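You operate a simulated robot arm through the tools that you are given. There is no shell and no other tool. Be economical: measure what you need, move in short steps, check, and stop when the job is done.

The job below is to be done with a simulated robot arm. You get a single attempt, and the scene is never put back.

Task
Fetch the green dowel and stand it on the top of the cupboard cart.

It is judged by the outcome, as a careful person would: the job done as asked, and still so three seconds after it is handed in. It fails if anything else is knocked over, pushed out of place, dropped, spilled or broken.

Robot
A 6-joint arm with a two-finger parallel gripper, fixed in place. Base frame: the origin is at the foot of the arm, x ahead of it, y to its left, z up; the work surface is at about z = 0.6. Units: cm, rad, N and s.
With the tool pointing down near the work surface it reaches from about 14 to 58 cm from the base axis. Its first joint turns from -1.152 to 1.152 rad. Payload 2.1 kg.
The TCP is the grasp point between the finger pads, 3 cm short of the fingertips. In the tool frame z runs along the fingers and y along their closing line. Largest opening 9.4 cm; finger width 2.8, thickness 1; the body of the gripper, 5 by 9.6 cm, starts 5.5 cm behind the TCP.
Orientation is that of the tool frame in the base frame, as [roll, pitch, yaw] about the fixed x, y, z axes, in that order (R = Rz(yaw) Ry(pitch) Rx(roll)). With the fingers straight down and closing along the base's y, the tool's x points along the base's -x, its y along +y and its z along -z.

Tools
- The arm moves only by the tool move_arm. Its argument "increments" is a list of rows, each a list of 7 numbers: the shift along the tool's x, y, z in units of 200 mm (1.0 is 200 mm), then the turn, a rotation vector about the tool's x, y, z in units of 60 degrees (1.0 is 60 degrees), then the opening in per cent of the stroke, from 0 (shut) to 100 (fully open). In form: [[x, y, z, ax, ay, az, grip], ...]. A call has 1 to 10 rows; each row is the pose to reach, as a shift and turn from the pose commanded when the call began, along the tool's axes at that moment. A call with a number of a shift or a turn outside -1 to 1 is refused whole. Each row takes 0.2 s and may step no farther than 5 cm and 0.15 rad from the row before; otherwise, or with a gripper value out of range, the whole call is refused. A pose out of reach is approached as far as the arm can. The call stops where the force on the tool passes 40 N (or 10 N more than at its start, if that is more) or the arm is blocked; 0.2 s more then pass. The fingers move at their own pace (about 7.2 cm/s each) and stop on an object; they squeeze with about 30 N. The grip force told is the motor's: it shows also when the fingers shut on nothing. Time passes only in rows, and 0.2 s behind the last, so rows that repeat a pose let the fingers close. It gives the time, the measured TCP pose, the force on the tool (base axes), the opening and the grip force at its end, in the units of the frame above (readings bear some noise), and new pictures: "show" is both (left out), scene, wrist or none.
- Cameras (640 x 400 px; columns grow to the right, rows downward): "scene" is fixed at [5.97, -38.19, 47.5]; the picture's right is [0.69, -0.72, 0.00], its down [-0.49, -0.46, -0.74] and it looks along [0.54, 0.51, -0.67] (base axes); focal length 234 px, centre (320, 200). "wrist" rides on the gripper at [7.6, 1.4, -10.2] in the tool frame; the picture's right is [-0.18, 0.98, 0.00], its down [-0.75, -0.14, -0.64] and it looks along [-0.63, -0.12, 0.77] (tool axes); focal length 243 px, centre (320, 200). There is no depth. A picture from a camera that has moved, and an enlarged one, comes with that camera's place and axes in the base frame and with its lens.
- enlarge(camera, box): a new picture of the part [left, top, right, bottom] of that camera's present view, enlarged. It takes no simulated time.
- job_done(): hands the job in; it is judged then, once.

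Work in short steps. Places have to be worked out from the pictures, the camera data and where the tool is seen: move nearer, look again, correct. Check each grasp and each placing, and mend what went wrong. You have 90 turns and 200 pictures in all, those below and enlarged ones among them. Open the gripper and draw the arm clear of the work before you hand the job in, unless the task says otherwise; then end with one line.

The tools are called after "Call:" by a JSON object that holds its "fn" and its "kwargs". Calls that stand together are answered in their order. move_arm: Moves the arm, as the interface text tells. Its arguments: {"type":"object","properties":{"increments":{"type":"array","items":{"type":"array","items":{"type":"number"}}},"show":{"type":"string","enum":["both","scene","wrist","none"]}},"required":["increments"]} The other tools are called the same way: enlarge (camera, box) takes an enlarged picture of a part of a camera's view; job_done () hands the job in.

At the start:

```text
time_s: 0.0
eef_pos: [28.82, 3.76, 28.84]
tool_rot: [3.14, 0.0, -3.141]
contact_force: [-0.3, -0.1, 0.8]
opening: 9.4
gripper_force: 0.1
```

scene: 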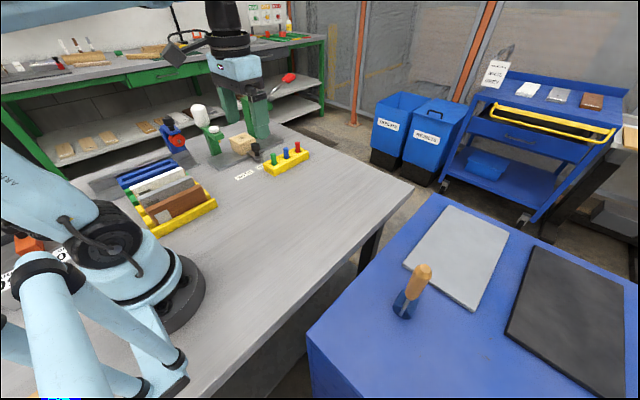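
wrist: 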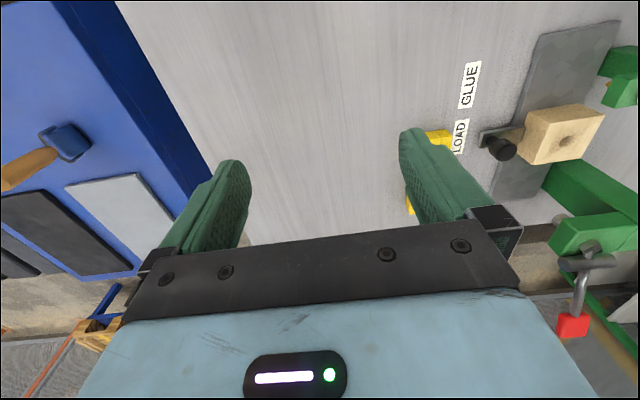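

I'll start by looking closely at the dowel rack and the blue cart top.

Call:
{"fn": "enlarge", "kwargs": {"camera": "scene", "box": [220, 120, 340, 195]}}

Call:
{"fn": "enlarge", "kwargs": {"camera": "scene", "box": [300, 180, 640, 400]}}

```text
5.33 times, centred on (280, 158) of scene
camera zoom: at [5.97, -38.19, 47.5], right [0.69, -0.72, 0.0], down [-0.49, -0.46, -0.74], along [0.54, 0.51, -0.67], focal length 1246 px, centre (533, 427)
```

zoom: 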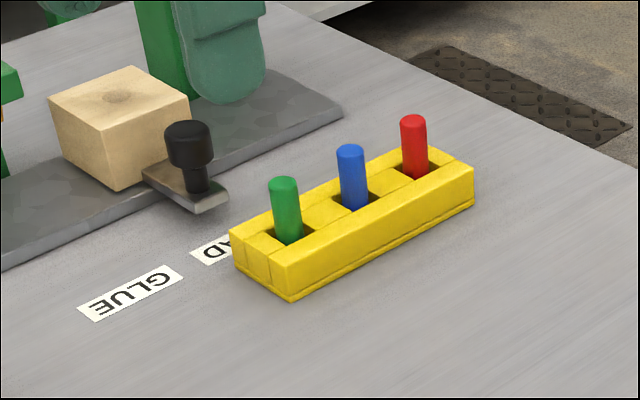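

```text
1.82 times, centred on (470, 290) of scene
camera zoom: at [5.97, -38.19, 47.5], right [0.69, -0.72, 0.0], down [-0.49, -0.46, -0.74], along [0.54, 0.51, -0.67], focal length 425 px, centre (47, 36)
```

zoom: 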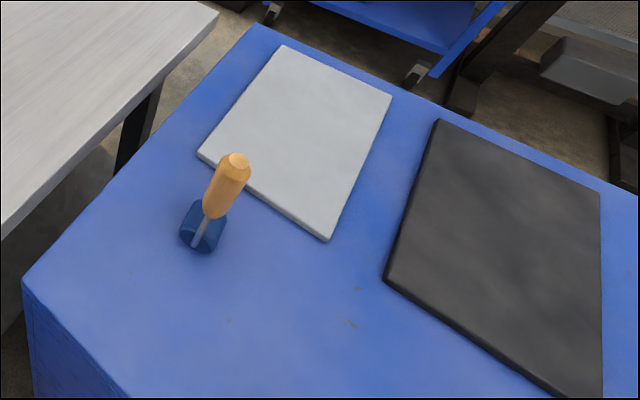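

The rack lies along x, with its top at z≈3. The green dowel is near (43.9, 18.8) with its top at z≈7.4. The cart top is at z≈1.5, with its edge at y≈-26 and free space near (23, -34). I'll move part way toward the dowel and look.

Call:
{"fn": "move_arm", "kwargs": {"increments": [[-0.15, 0.12, 0.08, 0, 0, 0, 70], [-0.3, 0.24, 0.16, 0, 0, 0, 70], [-0.45, 0.36, 0.24, 0, 0, 0, 70], [-0.6, 0.48, 0.32, 0, 0, 0, 70], [-0.7, 0.6, 0.4, 0, 0, 0, 70], [-0.7, 0.6, 0.4, 0, 0, 0, 70]]}}

```text
time_s: 1.4
eef_pos: [42.89, 15.9, 20.73]
tool_rot: [3.141, 0.0, 3.14]
contact_force: [0.4, 0.2, 0.7]
opening: 6.59
gripper_force: 0.1
camera wrist: at [35.14, 17.4, 31.04], right [0.18, 0.98, 0.0], down [0.75, -0.14, 0.64], along [0.63, -0.12, -0.77], focal length 243 px, centre (320, 200)
```

scene: 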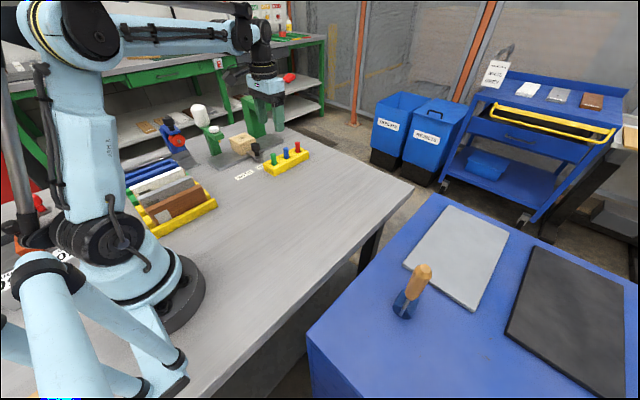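
wrist: 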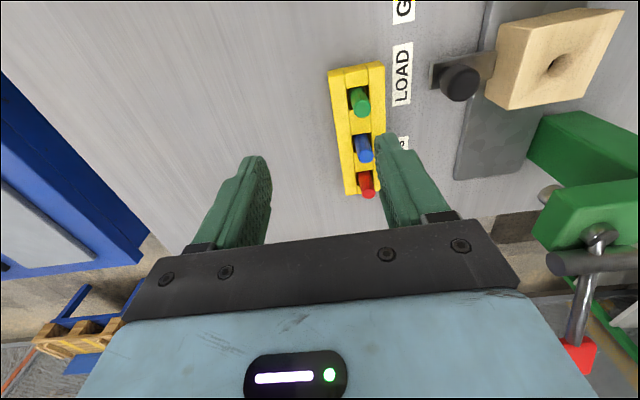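

The way is clear. I'll enlarge the wrist view to refine the dowel position.

Call:
{"fn": "enlarge", "kwargs": {"camera": "wrist", "box": [290, 50, 450, 150]}}

Call:
{"fn": "enlarge", "kwargs": {"camera": "scene", "box": [220, 80, 340, 195]}}

```text
4.00 times, centred on (370, 100) of wrist
camera zoom: at [35.14, 17.4, 31.04], right [0.18, 0.98, 0.0], down [0.75, -0.14, 0.64], along [0.63, -0.12, -0.77], focal length 970 px, centre (120, 600)
```

zoom: 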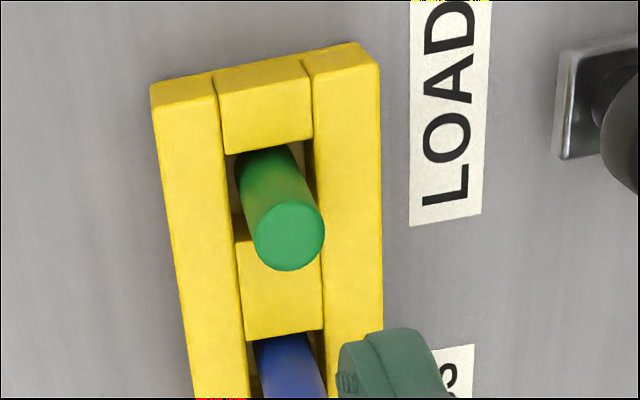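

```text
3.48 times, centred on (280, 138) of scene
camera zoom: at [5.97, -38.19, 47.5], right [0.69, -0.72, 0.0], down [-0.49, -0.46, -0.74], along [0.54, 0.51, -0.67], focal length 812 px, centre (459, 417)
```

zoom: 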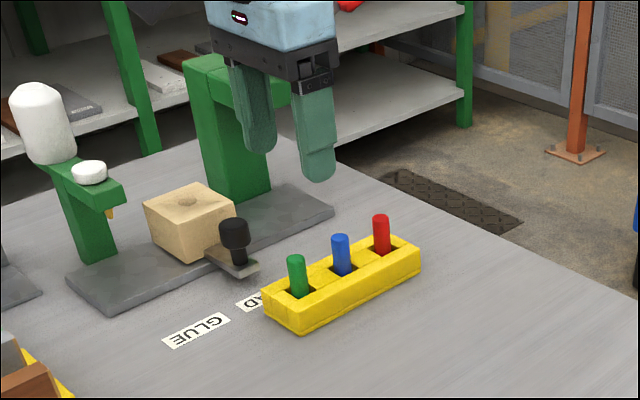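

Triangulation puts the green dowel at about (44.0, 19.8), top z≈7. I'll go above it, fingertips still over the dowel.

Call:
{"fn": "move_arm", "kwargs": {"increments": [[-0.055, 0.195, 0.0, 0, 0, 0, 60], [-0.055, 0.195, 0.2, 0, 0, 0, 60], [-0.055, 0.195, 0.4, 0, 0, 0, 60], [-0.055, 0.195, 0.45, 0, 0, 0, 60]]}}

Call:
{"fn": "enlarge", "kwargs": {"camera": "scene", "box": [220, 80, 340, 195]}}

Call:
{"fn": "enlarge", "kwargs": {"camera": "wrist", "box": [200, 50, 500, 237]}}

```text
time_s: 2.4
eef_pos: [43.97, 19.8, 11.72]
tool_rot: [3.139, -0.001, 3.141]
contact_force: [-0.8, 0.9, -0.4]
opening: 5.65
gripper_force: 0.0
camera wrist: at [36.24, 21.18, 21.95], right [0.18, 0.98, 0.0], down [0.75, -0.14, 0.64], along [0.63, -0.12, -0.77], focal length 243 px, centre (320, 200)
```

scene: 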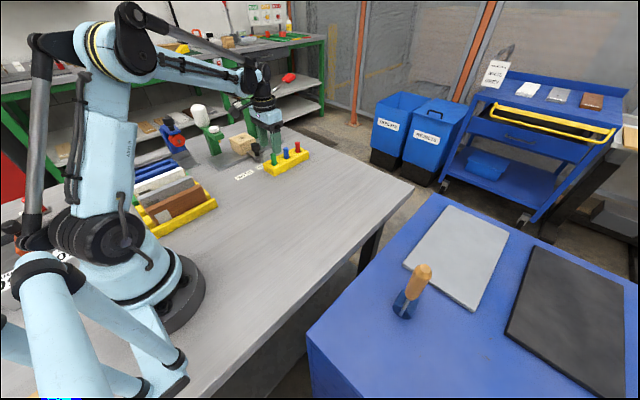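
wrist: 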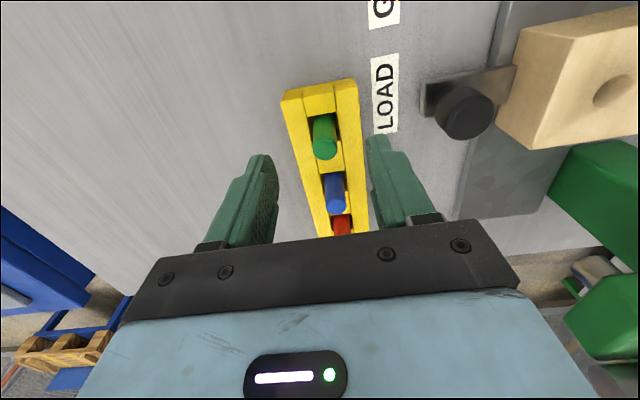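

```text
3.48 times, centred on (280, 138) of scene
camera zoom: at [5.97, -38.19, 47.5], right [0.69, -0.72, 0.0], down [-0.49, -0.46, -0.74], along [0.54, 0.51, -0.67], focal length 812 px, centre (459, 417)
```

zoom: 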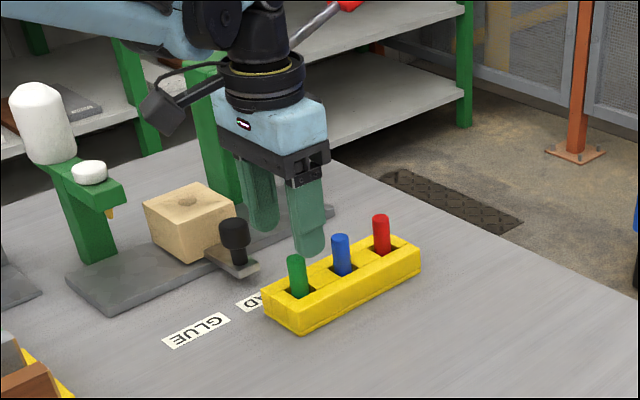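

```text
2.13 times, centred on (350, 144) of wrist
camera zoom: at [36.24, 21.18, 21.95], right [0.18, 0.98, 0.0], down [0.75, -0.14, 0.64], along [0.63, -0.12, -0.77], focal length 518 px, centre (256, 320)
```

zoom: 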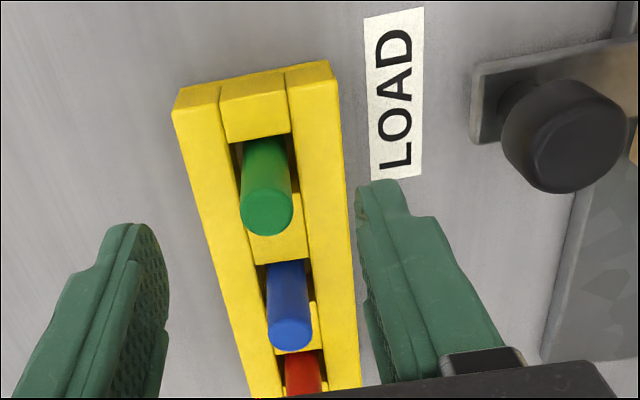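

The fingers straddle the dowel, which is at about (44.1, 20.0). I'll descend so the fingertips sit just above the rack, then close.

Call:
{"fn": "move_arm", "kwargs": {"increments": [[-0.005, 0.01, 0.08, 0, 0, 0, 60], [-0.005, 0.01, 0.16, 0, 0, 0, 60], [-0.005, 0.01, 0.24, 0, 0, 0, 60], [-0.005, 0.01, 0.24, 0, 0, 0, 60]], "show": "wrist"}}

Call:
{"fn": "enlarge", "kwargs": {"camera": "scene", "box": [240, 100, 330, 180]}}

```text
time_s: 3.4
eef_pos: [43.99, 20.04, 6.82]
tool_rot: [3.14, 0.0, 3.141]
contact_force: [0.7, -0.7, 0.3]
opening: 5.63
gripper_force: 0.0
camera wrist: at [36.33, 21.49, 17.22], right [0.18, 0.98, 0.0], down [0.75, -0.14, 0.64], along [0.63, -0.12, -0.77], focal length 243 px, centre (320, 200)
```

wrist: 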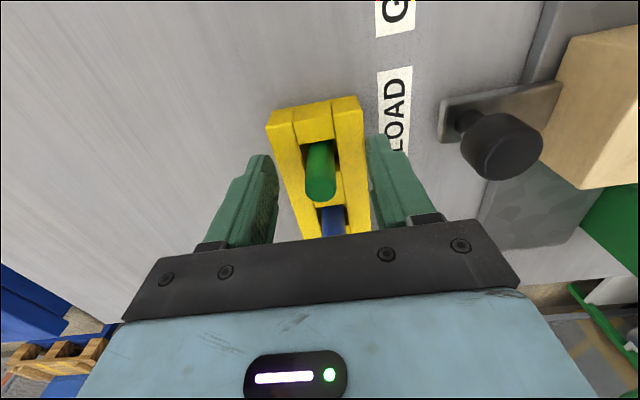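

```text
5.00 times, centred on (285, 140) of scene
camera zoom: at [5.97, -38.19, 47.5], right [0.69, -0.72, 0.0], down [-0.49, -0.46, -0.74], along [0.54, 0.51, -0.67], focal length 1168 px, centre (495, 500)
```

zoom: 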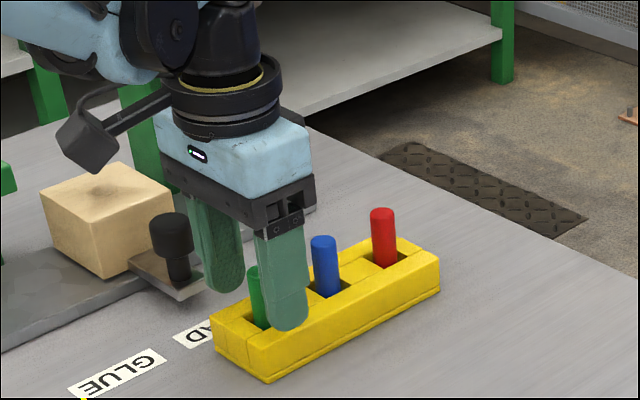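

In the wrist view the dowel top coincides with the TCP projection (320, 188), so it is centred. I'll close the gripper.

Call:
{"fn": "move_arm", "kwargs": {"increments": [[0, 0, 0, 0, 0, 0, 0], [0, 0, 0, 0, 0, 0, 0], [0, 0, 0, 0, 0, 0, 0], [0, 0, 0, 0, 0, 0, 0]], "show": "wrist"}}

Call:
{"fn": "enlarge", "kwargs": {"camera": "scene", "box": [240, 100, 330, 180]}}

```text
time_s: 4.4
eef_pos: [44.11, 20.03, 6.92]
tool_rot: [3.139, 0.001, 3.141]
contact_force: [0.1, -0.3, 6.1]
opening: 1.53
gripper_force: 30.1
camera wrist: at [36.33, 21.48, 17.26], right [0.18, 0.98, 0.0], down [0.75, -0.14, 0.64], along [0.63, -0.12, -0.77], focal length 243 px, centre (320, 200)
```

wrist: 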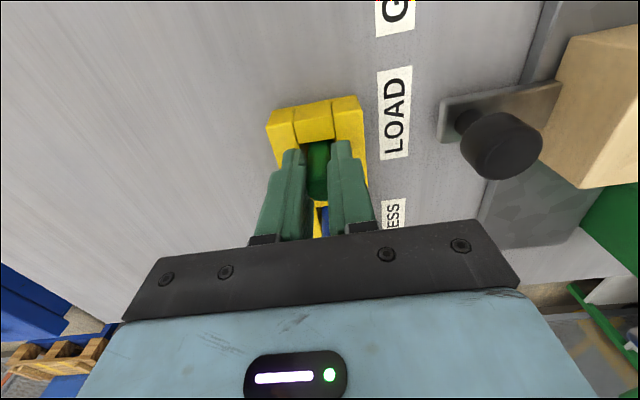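

```text
5.00 times, centred on (285, 140) of scene
camera zoom: at [5.97, -38.19, 47.5], right [0.69, -0.72, 0.0], down [-0.49, -0.46, -0.74], along [0.54, 0.51, -0.67], focal length 1168 px, centre (495, 500)
```

zoom: 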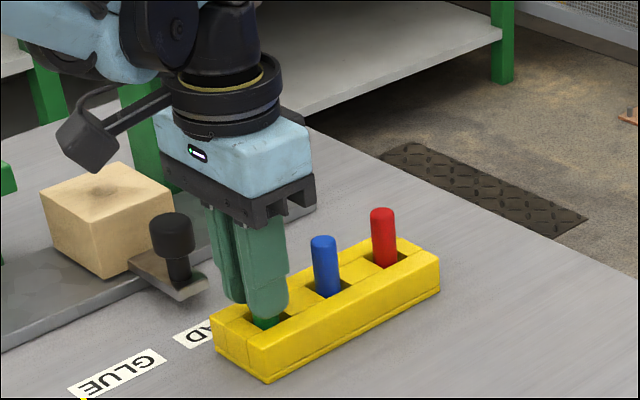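

The gripper holds something 1.5 cm wide at 30 N. I'll lift straight up slowly.

Call:
{"fn": "move_arm", "kwargs": {"increments": [[0, 0, -0.05, 0, 0, 0, 0], [0, 0, -0.12, 0, 0, 0, 0], [0, 0, -0.25, 0, 0, 0, 0], [0, 0, -0.4, 0, 0, 0, 0], [0, 0, -0.6, 0, 0, 0, 0], [0, 0, -0.6, 0, 0, 0, 0]]}}

Call:
{"fn": "enlarge", "kwargs": {"camera": "scene", "box": [220, 70, 340, 180]}}

Call:
{"fn": "enlarge", "kwargs": {"camera": "wrist", "box": [240, 60, 400, 240]}}

```text
time_s: 5.8
eef_pos: [44.04, 19.85, 18.94]
tool_rot: [-3.142, 0.0, 3.14]
contact_force: [0.1, 0.4, -0.6]
opening: 1.25
gripper_force: 30.0
camera wrist: at [36.33, 21.22, 29.26], right [0.18, 0.98, 0.0], down [0.75, -0.14, 0.64], along [0.63, -0.12, -0.77], focal length 243 px, centre (320, 200)
```

scene: 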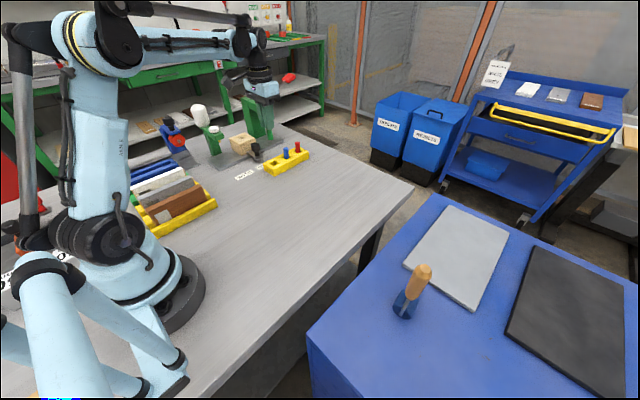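
wrist: 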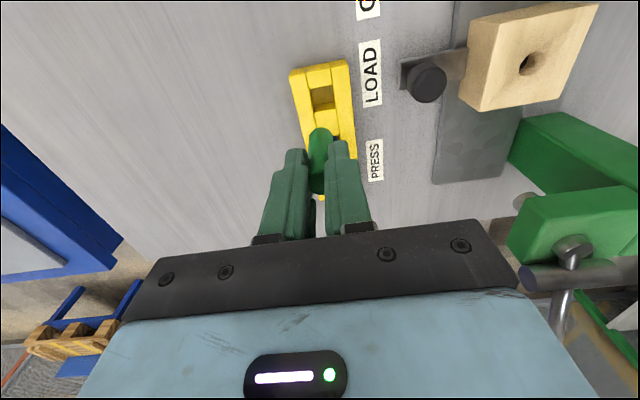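

```text
3.64 times, centred on (280, 125) of scene
camera zoom: at [5.97, -38.19, 47.5], right [0.69, -0.72, 0.0], down [-0.49, -0.46, -0.74], along [0.54, 0.51, -0.67], focal length 849 px, centre (466, 473)
```

zoom: 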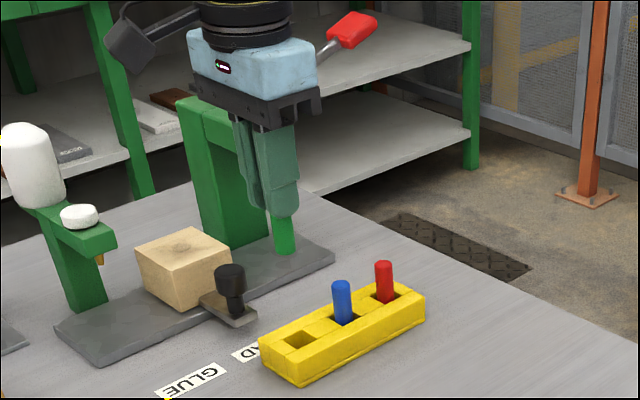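

```text
2.22 times, centred on (320, 150) of wrist
camera zoom: at [36.33, 21.22, 29.26], right [0.18, 0.98, 0.0], down [0.75, -0.14, 0.64], along [0.63, -0.12, -0.77], focal length 539 px, centre (320, 311)
```

zoom: 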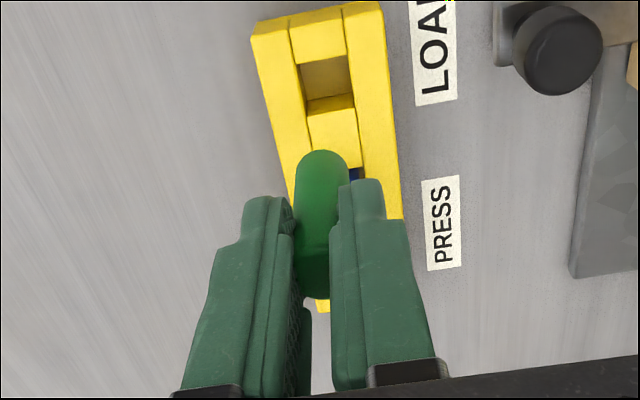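

The dowel is lifted clean and vertical, with its bottom about 6.3 cm below the TCP. I'll carry it high toward the cart in three stages.

Call:
{"fn": "move_arm", "kwargs": {"increments": [[0.07, -0.19, -0.05, 0, 0, 0, 0], [0.14, -0.38, -0.1, 0, 0, 0, 0], [0.21, -0.57, -0.15, 0, 0, 0, 0], [0.28, -0.76, -0.15, 0, 0, 0, 0], [0.35, -0.95, -0.15, 0, 0, 0, 0]], "show": "none"}}

Call:
{"fn": "move_arm", "kwargs": {"increments": [[0.07, -0.19, 0, 0, 0, 0, 0], [0.14, -0.38, 0, 0, 0, 0, 0], [0.21, -0.57, 0, 0, 0, 0, 0], [0.28, -0.76, 0, 0, 0, 0, 0], [0.35, -0.95, 0, 0, 0, 0, 0], [0.35, -0.95, 0, 0, 0, 0, 0]]}}

```text
time_s: 7.0
eef_pos: [36.9, 0.76, 21.69]
tool_rot: [3.139, 0.0, 3.142]
contact_force: [-0.2, 0.5, -0.5]
opening: 1.27
gripper_force: 30.0
```

```text
time_s: 8.4
eef_pos: [30.02, -18.08, 21.9]
tool_rot: [3.14, -0.001, -3.14]
contact_force: [-0.3, -0.7, 0.5]
opening: 1.6
gripper_force: 30.4
camera wrist: at [22.24, -16.69, 32.32], right [0.18, 0.98, 0.0], down [0.75, -0.14, 0.64], along [0.63, -0.12, -0.77], focal length 243 px, centre (320, 200)
```

scene: 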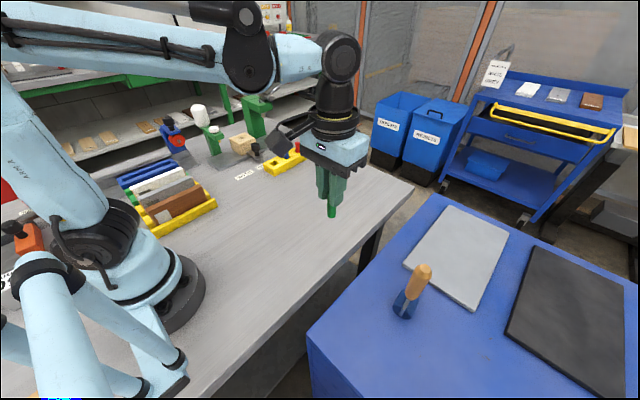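
wrist: 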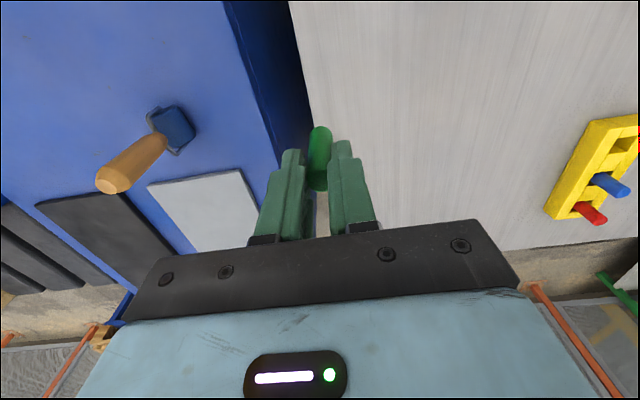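

The screwdriver stands near (31.5, -37) with its top at z≈16. I'll go to (22, -32), which is clear of it and well inside the cart edges.

Call:
{"fn": "move_arm", "kwargs": {"increments": [[0.1, -0.175, 0, 0, 0, 0, 0], [0.2, -0.35, 0, 0, 0, 0, 0], [0.3, -0.525, 0, 0, 0, 0, 0], [0.4, -0.7, 0, 0, 0, 0, 0], [0.4, -0.7, 0, 0, 0, 0, 0]]}}

```text
time_s: 9.6
eef_pos: [21.74, -32.23, 21.84]
tool_rot: [3.14, 0.001, -3.141]
contact_force: [-0.7, -0.6, -0.2]
opening: 1.57
gripper_force: 29.3
camera wrist: at [14.12, -30.72, 32.29], right [0.18, 0.98, 0.0], down [0.75, -0.14, 0.64], along [0.63, -0.12, -0.77], focal length 243 px, centre (320, 200)
```

scene: 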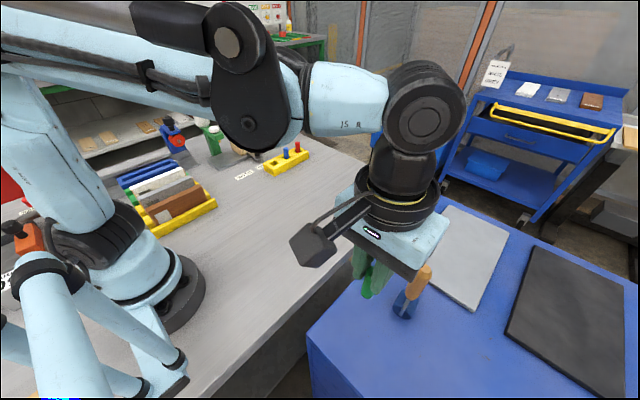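
wrist: 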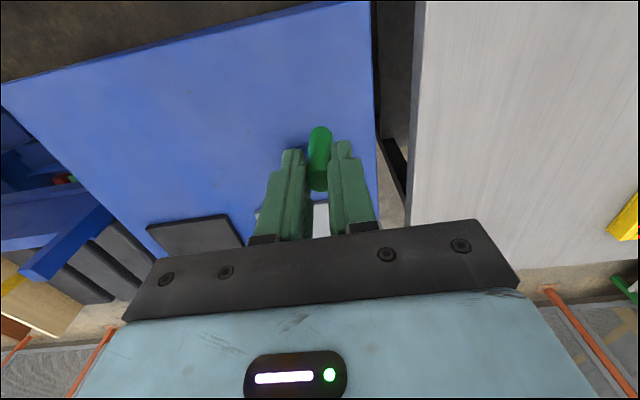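

I'm above free cart area, with the screwdriver about 10 cm away in x. I'll lower until the dowel bottom is at about z≈3.5, then check.

Call:
{"fn": "move_arm", "kwargs": {"increments": [[0, 0, 0.15, 0, 0, 0, 0], [0, 0, 0.3, 0, 0, 0, 0], [0, 0, 0.45, 0, 0, 0, 0], [0, 0, 0.55, 0, 0, 0, 0], [0, 0, 0.6, 0, 0, 0, 0], [0, 0, 0.6, 0, 0, 0, 0]]}}

Call:
{"fn": "enlarge", "kwargs": {"camera": "scene", "box": [320, 220, 480, 360]}}

Call:
{"fn": "enlarge", "kwargs": {"camera": "wrist", "box": [240, 60, 400, 240]}}

```text
time_s: 11.0
eef_pos: [22.1, -32.01, 9.76]
tool_rot: [3.139, 0.0, -3.14]
contact_force: [0.2, -0.1, 0.0]
opening: 1.59
gripper_force: 29.8
camera wrist: at [14.36, -30.64, 20.16], right [0.18, 0.98, 0.0], down [0.75, -0.14, 0.64], along [0.63, -0.12, -0.77], focal length 243 px, centre (320, 200)
```

scene: 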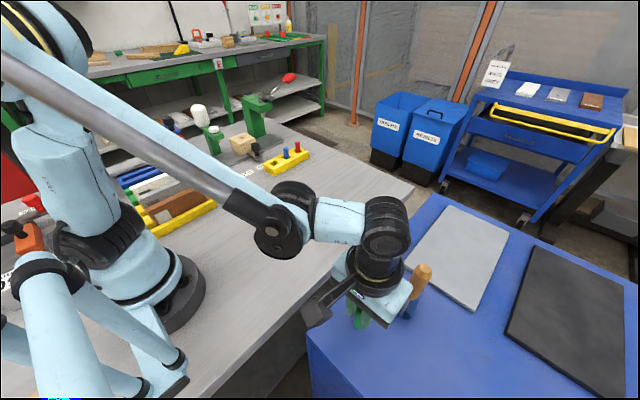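
wrist: 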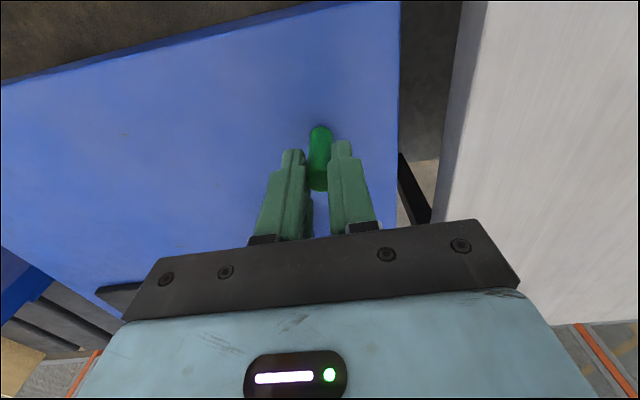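

```text
2.86 times, centred on (400, 290) of scene
camera zoom: at [5.97, -38.19, 47.5], right [0.69, -0.72, 0.0], down [-0.49, -0.46, -0.74], along [0.54, 0.51, -0.67], focal length 667 px, centre (91, -57)
```

zoom: 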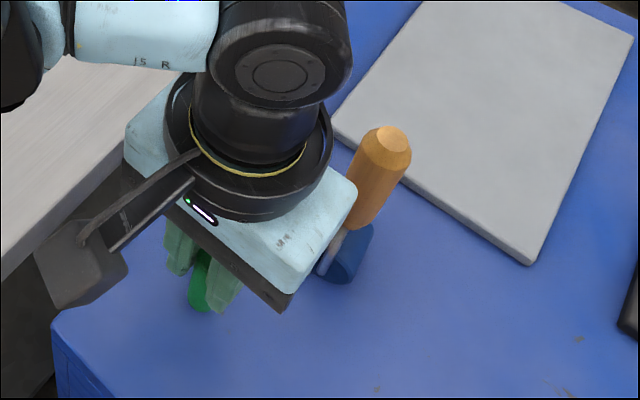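

```text
2.22 times, centred on (320, 150) of wrist
camera zoom: at [14.36, -30.64, 20.16], right [0.18, 0.98, 0.0], down [0.75, -0.14, 0.64], along [0.63, -0.12, -0.77], focal length 539 px, centre (320, 311)
```

zoom: 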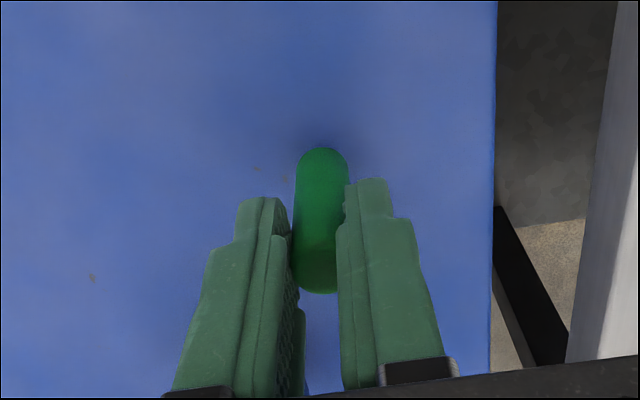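

Clear. I'll descend in fine steps and watch for contact force.

Call:
{"fn": "move_arm", "kwargs": {"increments": [[0, 0, 0.02, 0, 0, 0, 0], [0, 0, 0.04, 0, 0, 0, 0], [0, 0, 0.06, 0, 0, 0, 0], [0, 0, 0.075, 0, 0, 0, 0]], "show": "wrist"}}

```text
time_s: 12.0
eef_pos: [22.01, -32.15, 8.5]
tool_rot: [-3.141, 0.003, 3.141]
contact_force: [0.7, -0.5, 28.3]
opening: 1.57
gripper_force: 29.9
camera wrist: at [14.32, -30.68, 18.77], right [0.18, 0.98, 0.0], down [0.75, -0.14, 0.64], along [0.63, -0.12, -0.77], focal length 243 px, centre (320, 200)
```

wrist: 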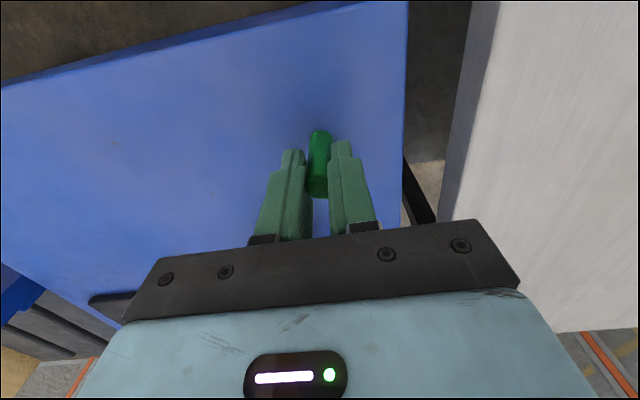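

Contact: 28 N upward, so the dowel rests on the cart. I'll back off slightly to relieve the push and check that it's upright.

Call:
{"fn": "move_arm", "kwargs": {"increments": [[0, 0, -0.006, 0, 0, 0, 0], [0, 0, -0.006, 0, 0, 0, 0]], "show": "none"}}

Call:
{"fn": "enlarge", "kwargs": {"camera": "wrist", "box": [240, 60, 400, 240]}}

Call:
{"fn": "enlarge", "kwargs": {"camera": "scene", "box": [330, 260, 430, 350]}}

```text
time_s: 12.6
eef_pos: [21.93, -31.99, 8.47]
tool_rot: [3.138, 0.0, 3.14]
contact_force: [1.0, -0.9, 0.9]
opening: 1.57
gripper_force: 30.0
```

```text
2.22 times, centred on (320, 150) of wrist
camera zoom: at [14.24, -30.64, 18.83], right [0.18, 0.98, 0.0], down [0.75, -0.14, 0.64], along [0.63, -0.12, -0.77], focal length 539 px, centre (320, 311)
```

zoom: 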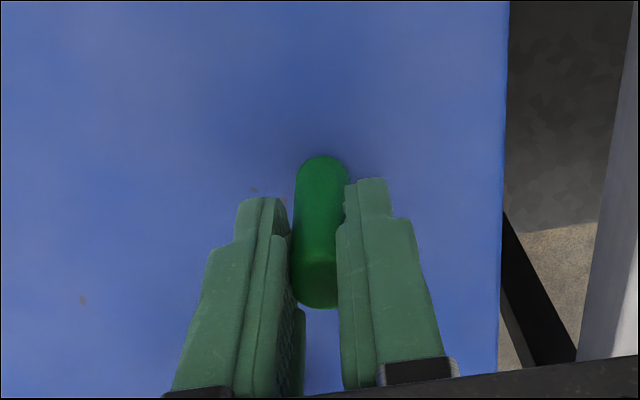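

```text
4.44 times, centred on (380, 305) of scene
camera zoom: at [5.97, -38.19, 47.5], right [0.69, -0.72, 0.0], down [-0.49, -0.46, -0.74], along [0.54, 0.51, -0.67], focal length 1038 px, centre (53, -267)
```

zoom: 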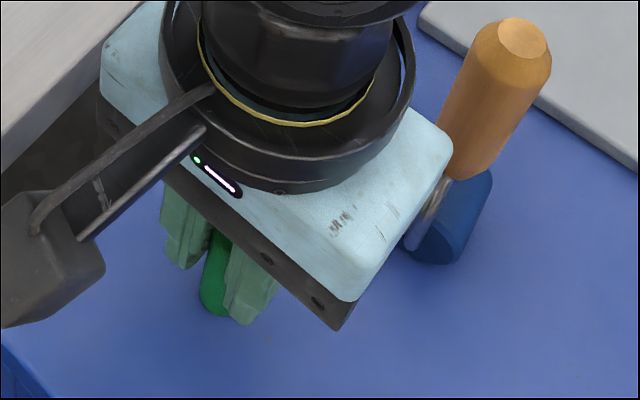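

The dowel is upright and the load is relieved. I'll settle it by half a millimetre and open gradually.

Call:
{"fn": "move_arm", "kwargs": {"increments": [[0, 0, 0.003, 0, 0, 0, 0], [0, 0, 0.003, 0, 0, 0, 12], [0, 0, 0.003, 0, 0, 0, 18], [0, 0, 0.003, 0, 0, 0, 30], [0, 0, 0.003, 0, 0, 0, 50], [0, 0, 0.003, 0, 0, 0, 50]], "show": "wrist"}}

Call:
{"fn": "enlarge", "kwargs": {"camera": "wrist", "box": [200, 60, 440, 240]}}

```text
time_s: 14.0
eef_pos: [21.92, -32.17, 8.49]
tool_rot: [3.139, 0.0, 3.141]
contact_force: [-0.2, -0.1, 0.1]
opening: 4.7
gripper_force: 0.0
camera wrist: at [14.24, -30.66, 18.78], right [0.18, 0.98, 0.0], down [0.75, -0.14, 0.64], along [0.63, -0.12, -0.77], focal length 243 px, centre (320, 200)
```

wrist: 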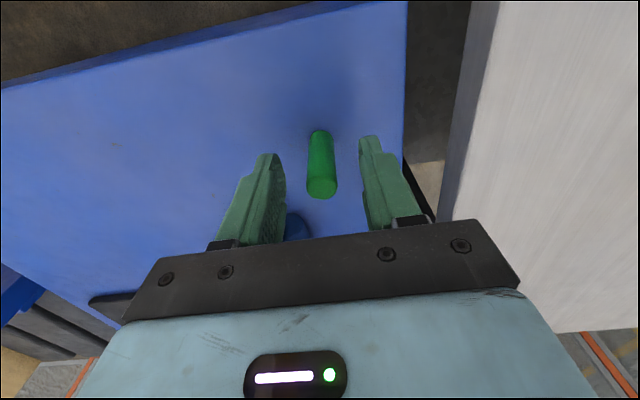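

```text
2.22 times, centred on (320, 150) of wrist
camera zoom: at [14.24, -30.66, 18.78], right [0.18, 0.98, 0.0], down [0.75, -0.14, 0.64], along [0.63, -0.12, -0.77], focal length 539 px, centre (320, 311)
```

zoom: 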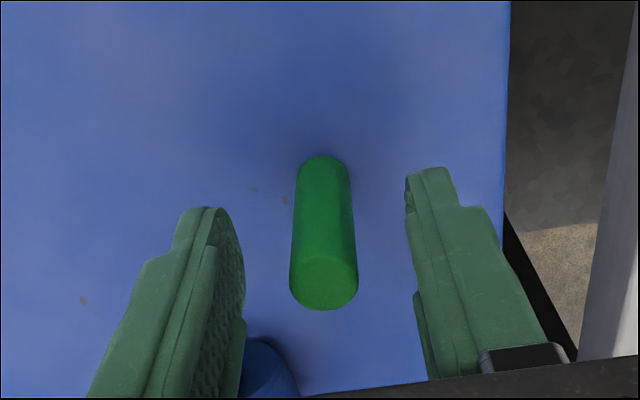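

The dowel stands free between the open fingers. I'll raise straight up, then swing back over the bench.

Call:
{"fn": "move_arm", "kwargs": {"increments": [[0, 0, -0.05, 0, 0, 0, 50], [0, 0, -0.15, 0, 0, 0, 50], [0, 0, -0.35, 0, 0, 0, 50], [0, 0, -0.55, 0, 0, 0, 50], [0, 0, -0.75, 0, 0, 0, 50], [-0.1, 0.15, -0.75, 0, 0, 0, 50], [-0.2, 0.3, -0.75, 0, 0, 0, 50], [-0.3, 0.5, -0.75, 0, 0, 0, 50], [-0.35, 0.72, -0.75, 0, 0, 0, 50], [-0.4, 0.95, -0.75, 0, 0, 0, 50]]}}

Call:
{"fn": "enlarge", "kwargs": {"camera": "scene", "box": [300, 200, 500, 360]}}

```text
time_s: 16.2
eef_pos: [29.87, -12.96, 23.55]
tool_rot: [-3.141, -0.001, 3.138]
contact_force: [0.3, -0.1, 0.0]
opening: 4.71
gripper_force: 0.0
camera wrist: at [22.22, -11.54, 33.85], right [0.19, 0.98, 0.0], down [0.75, -0.14, 0.64], along [0.63, -0.12, -0.77], focal length 243 px, centre (320, 200)
```

scene: 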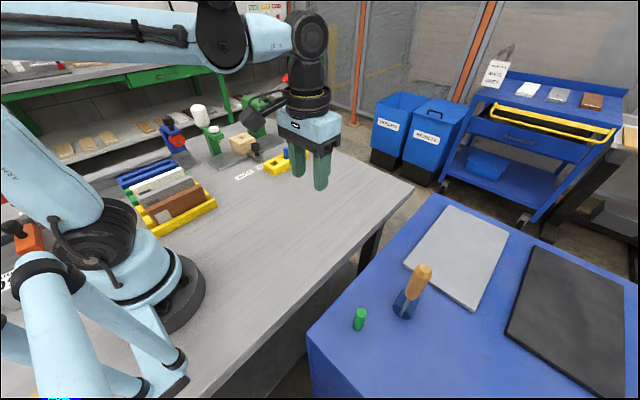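
wrist: 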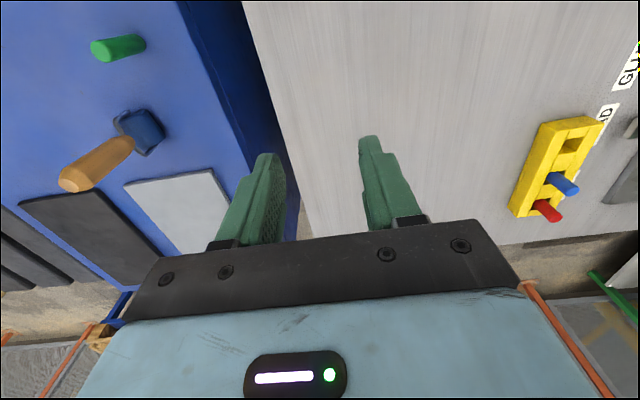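

```text
2.50 times, centred on (400, 280) of scene
camera zoom: at [5.97, -38.19, 47.5], right [0.69, -0.72, 0.0], down [-0.49, -0.46, -0.74], along [0.54, 0.51, -0.67], focal length 584 px, centre (120, 0)
```

zoom: 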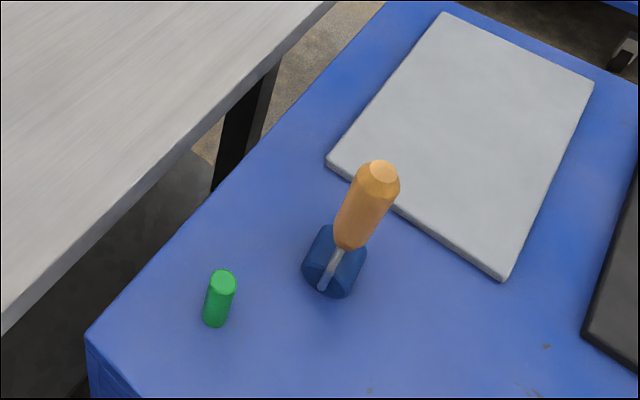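

The dowel stands upright on the cart, nothing else has moved, and the arm is clear, so I'm handing the job in.

Call:
{"fn": "job_done", "kwargs": {}}

```text
The job is handed in.
```

The green dowel is standing upright on top of the blue cupboard cart, the gripper is open and the arm is clear, and nothing else in the scene was disturbed.
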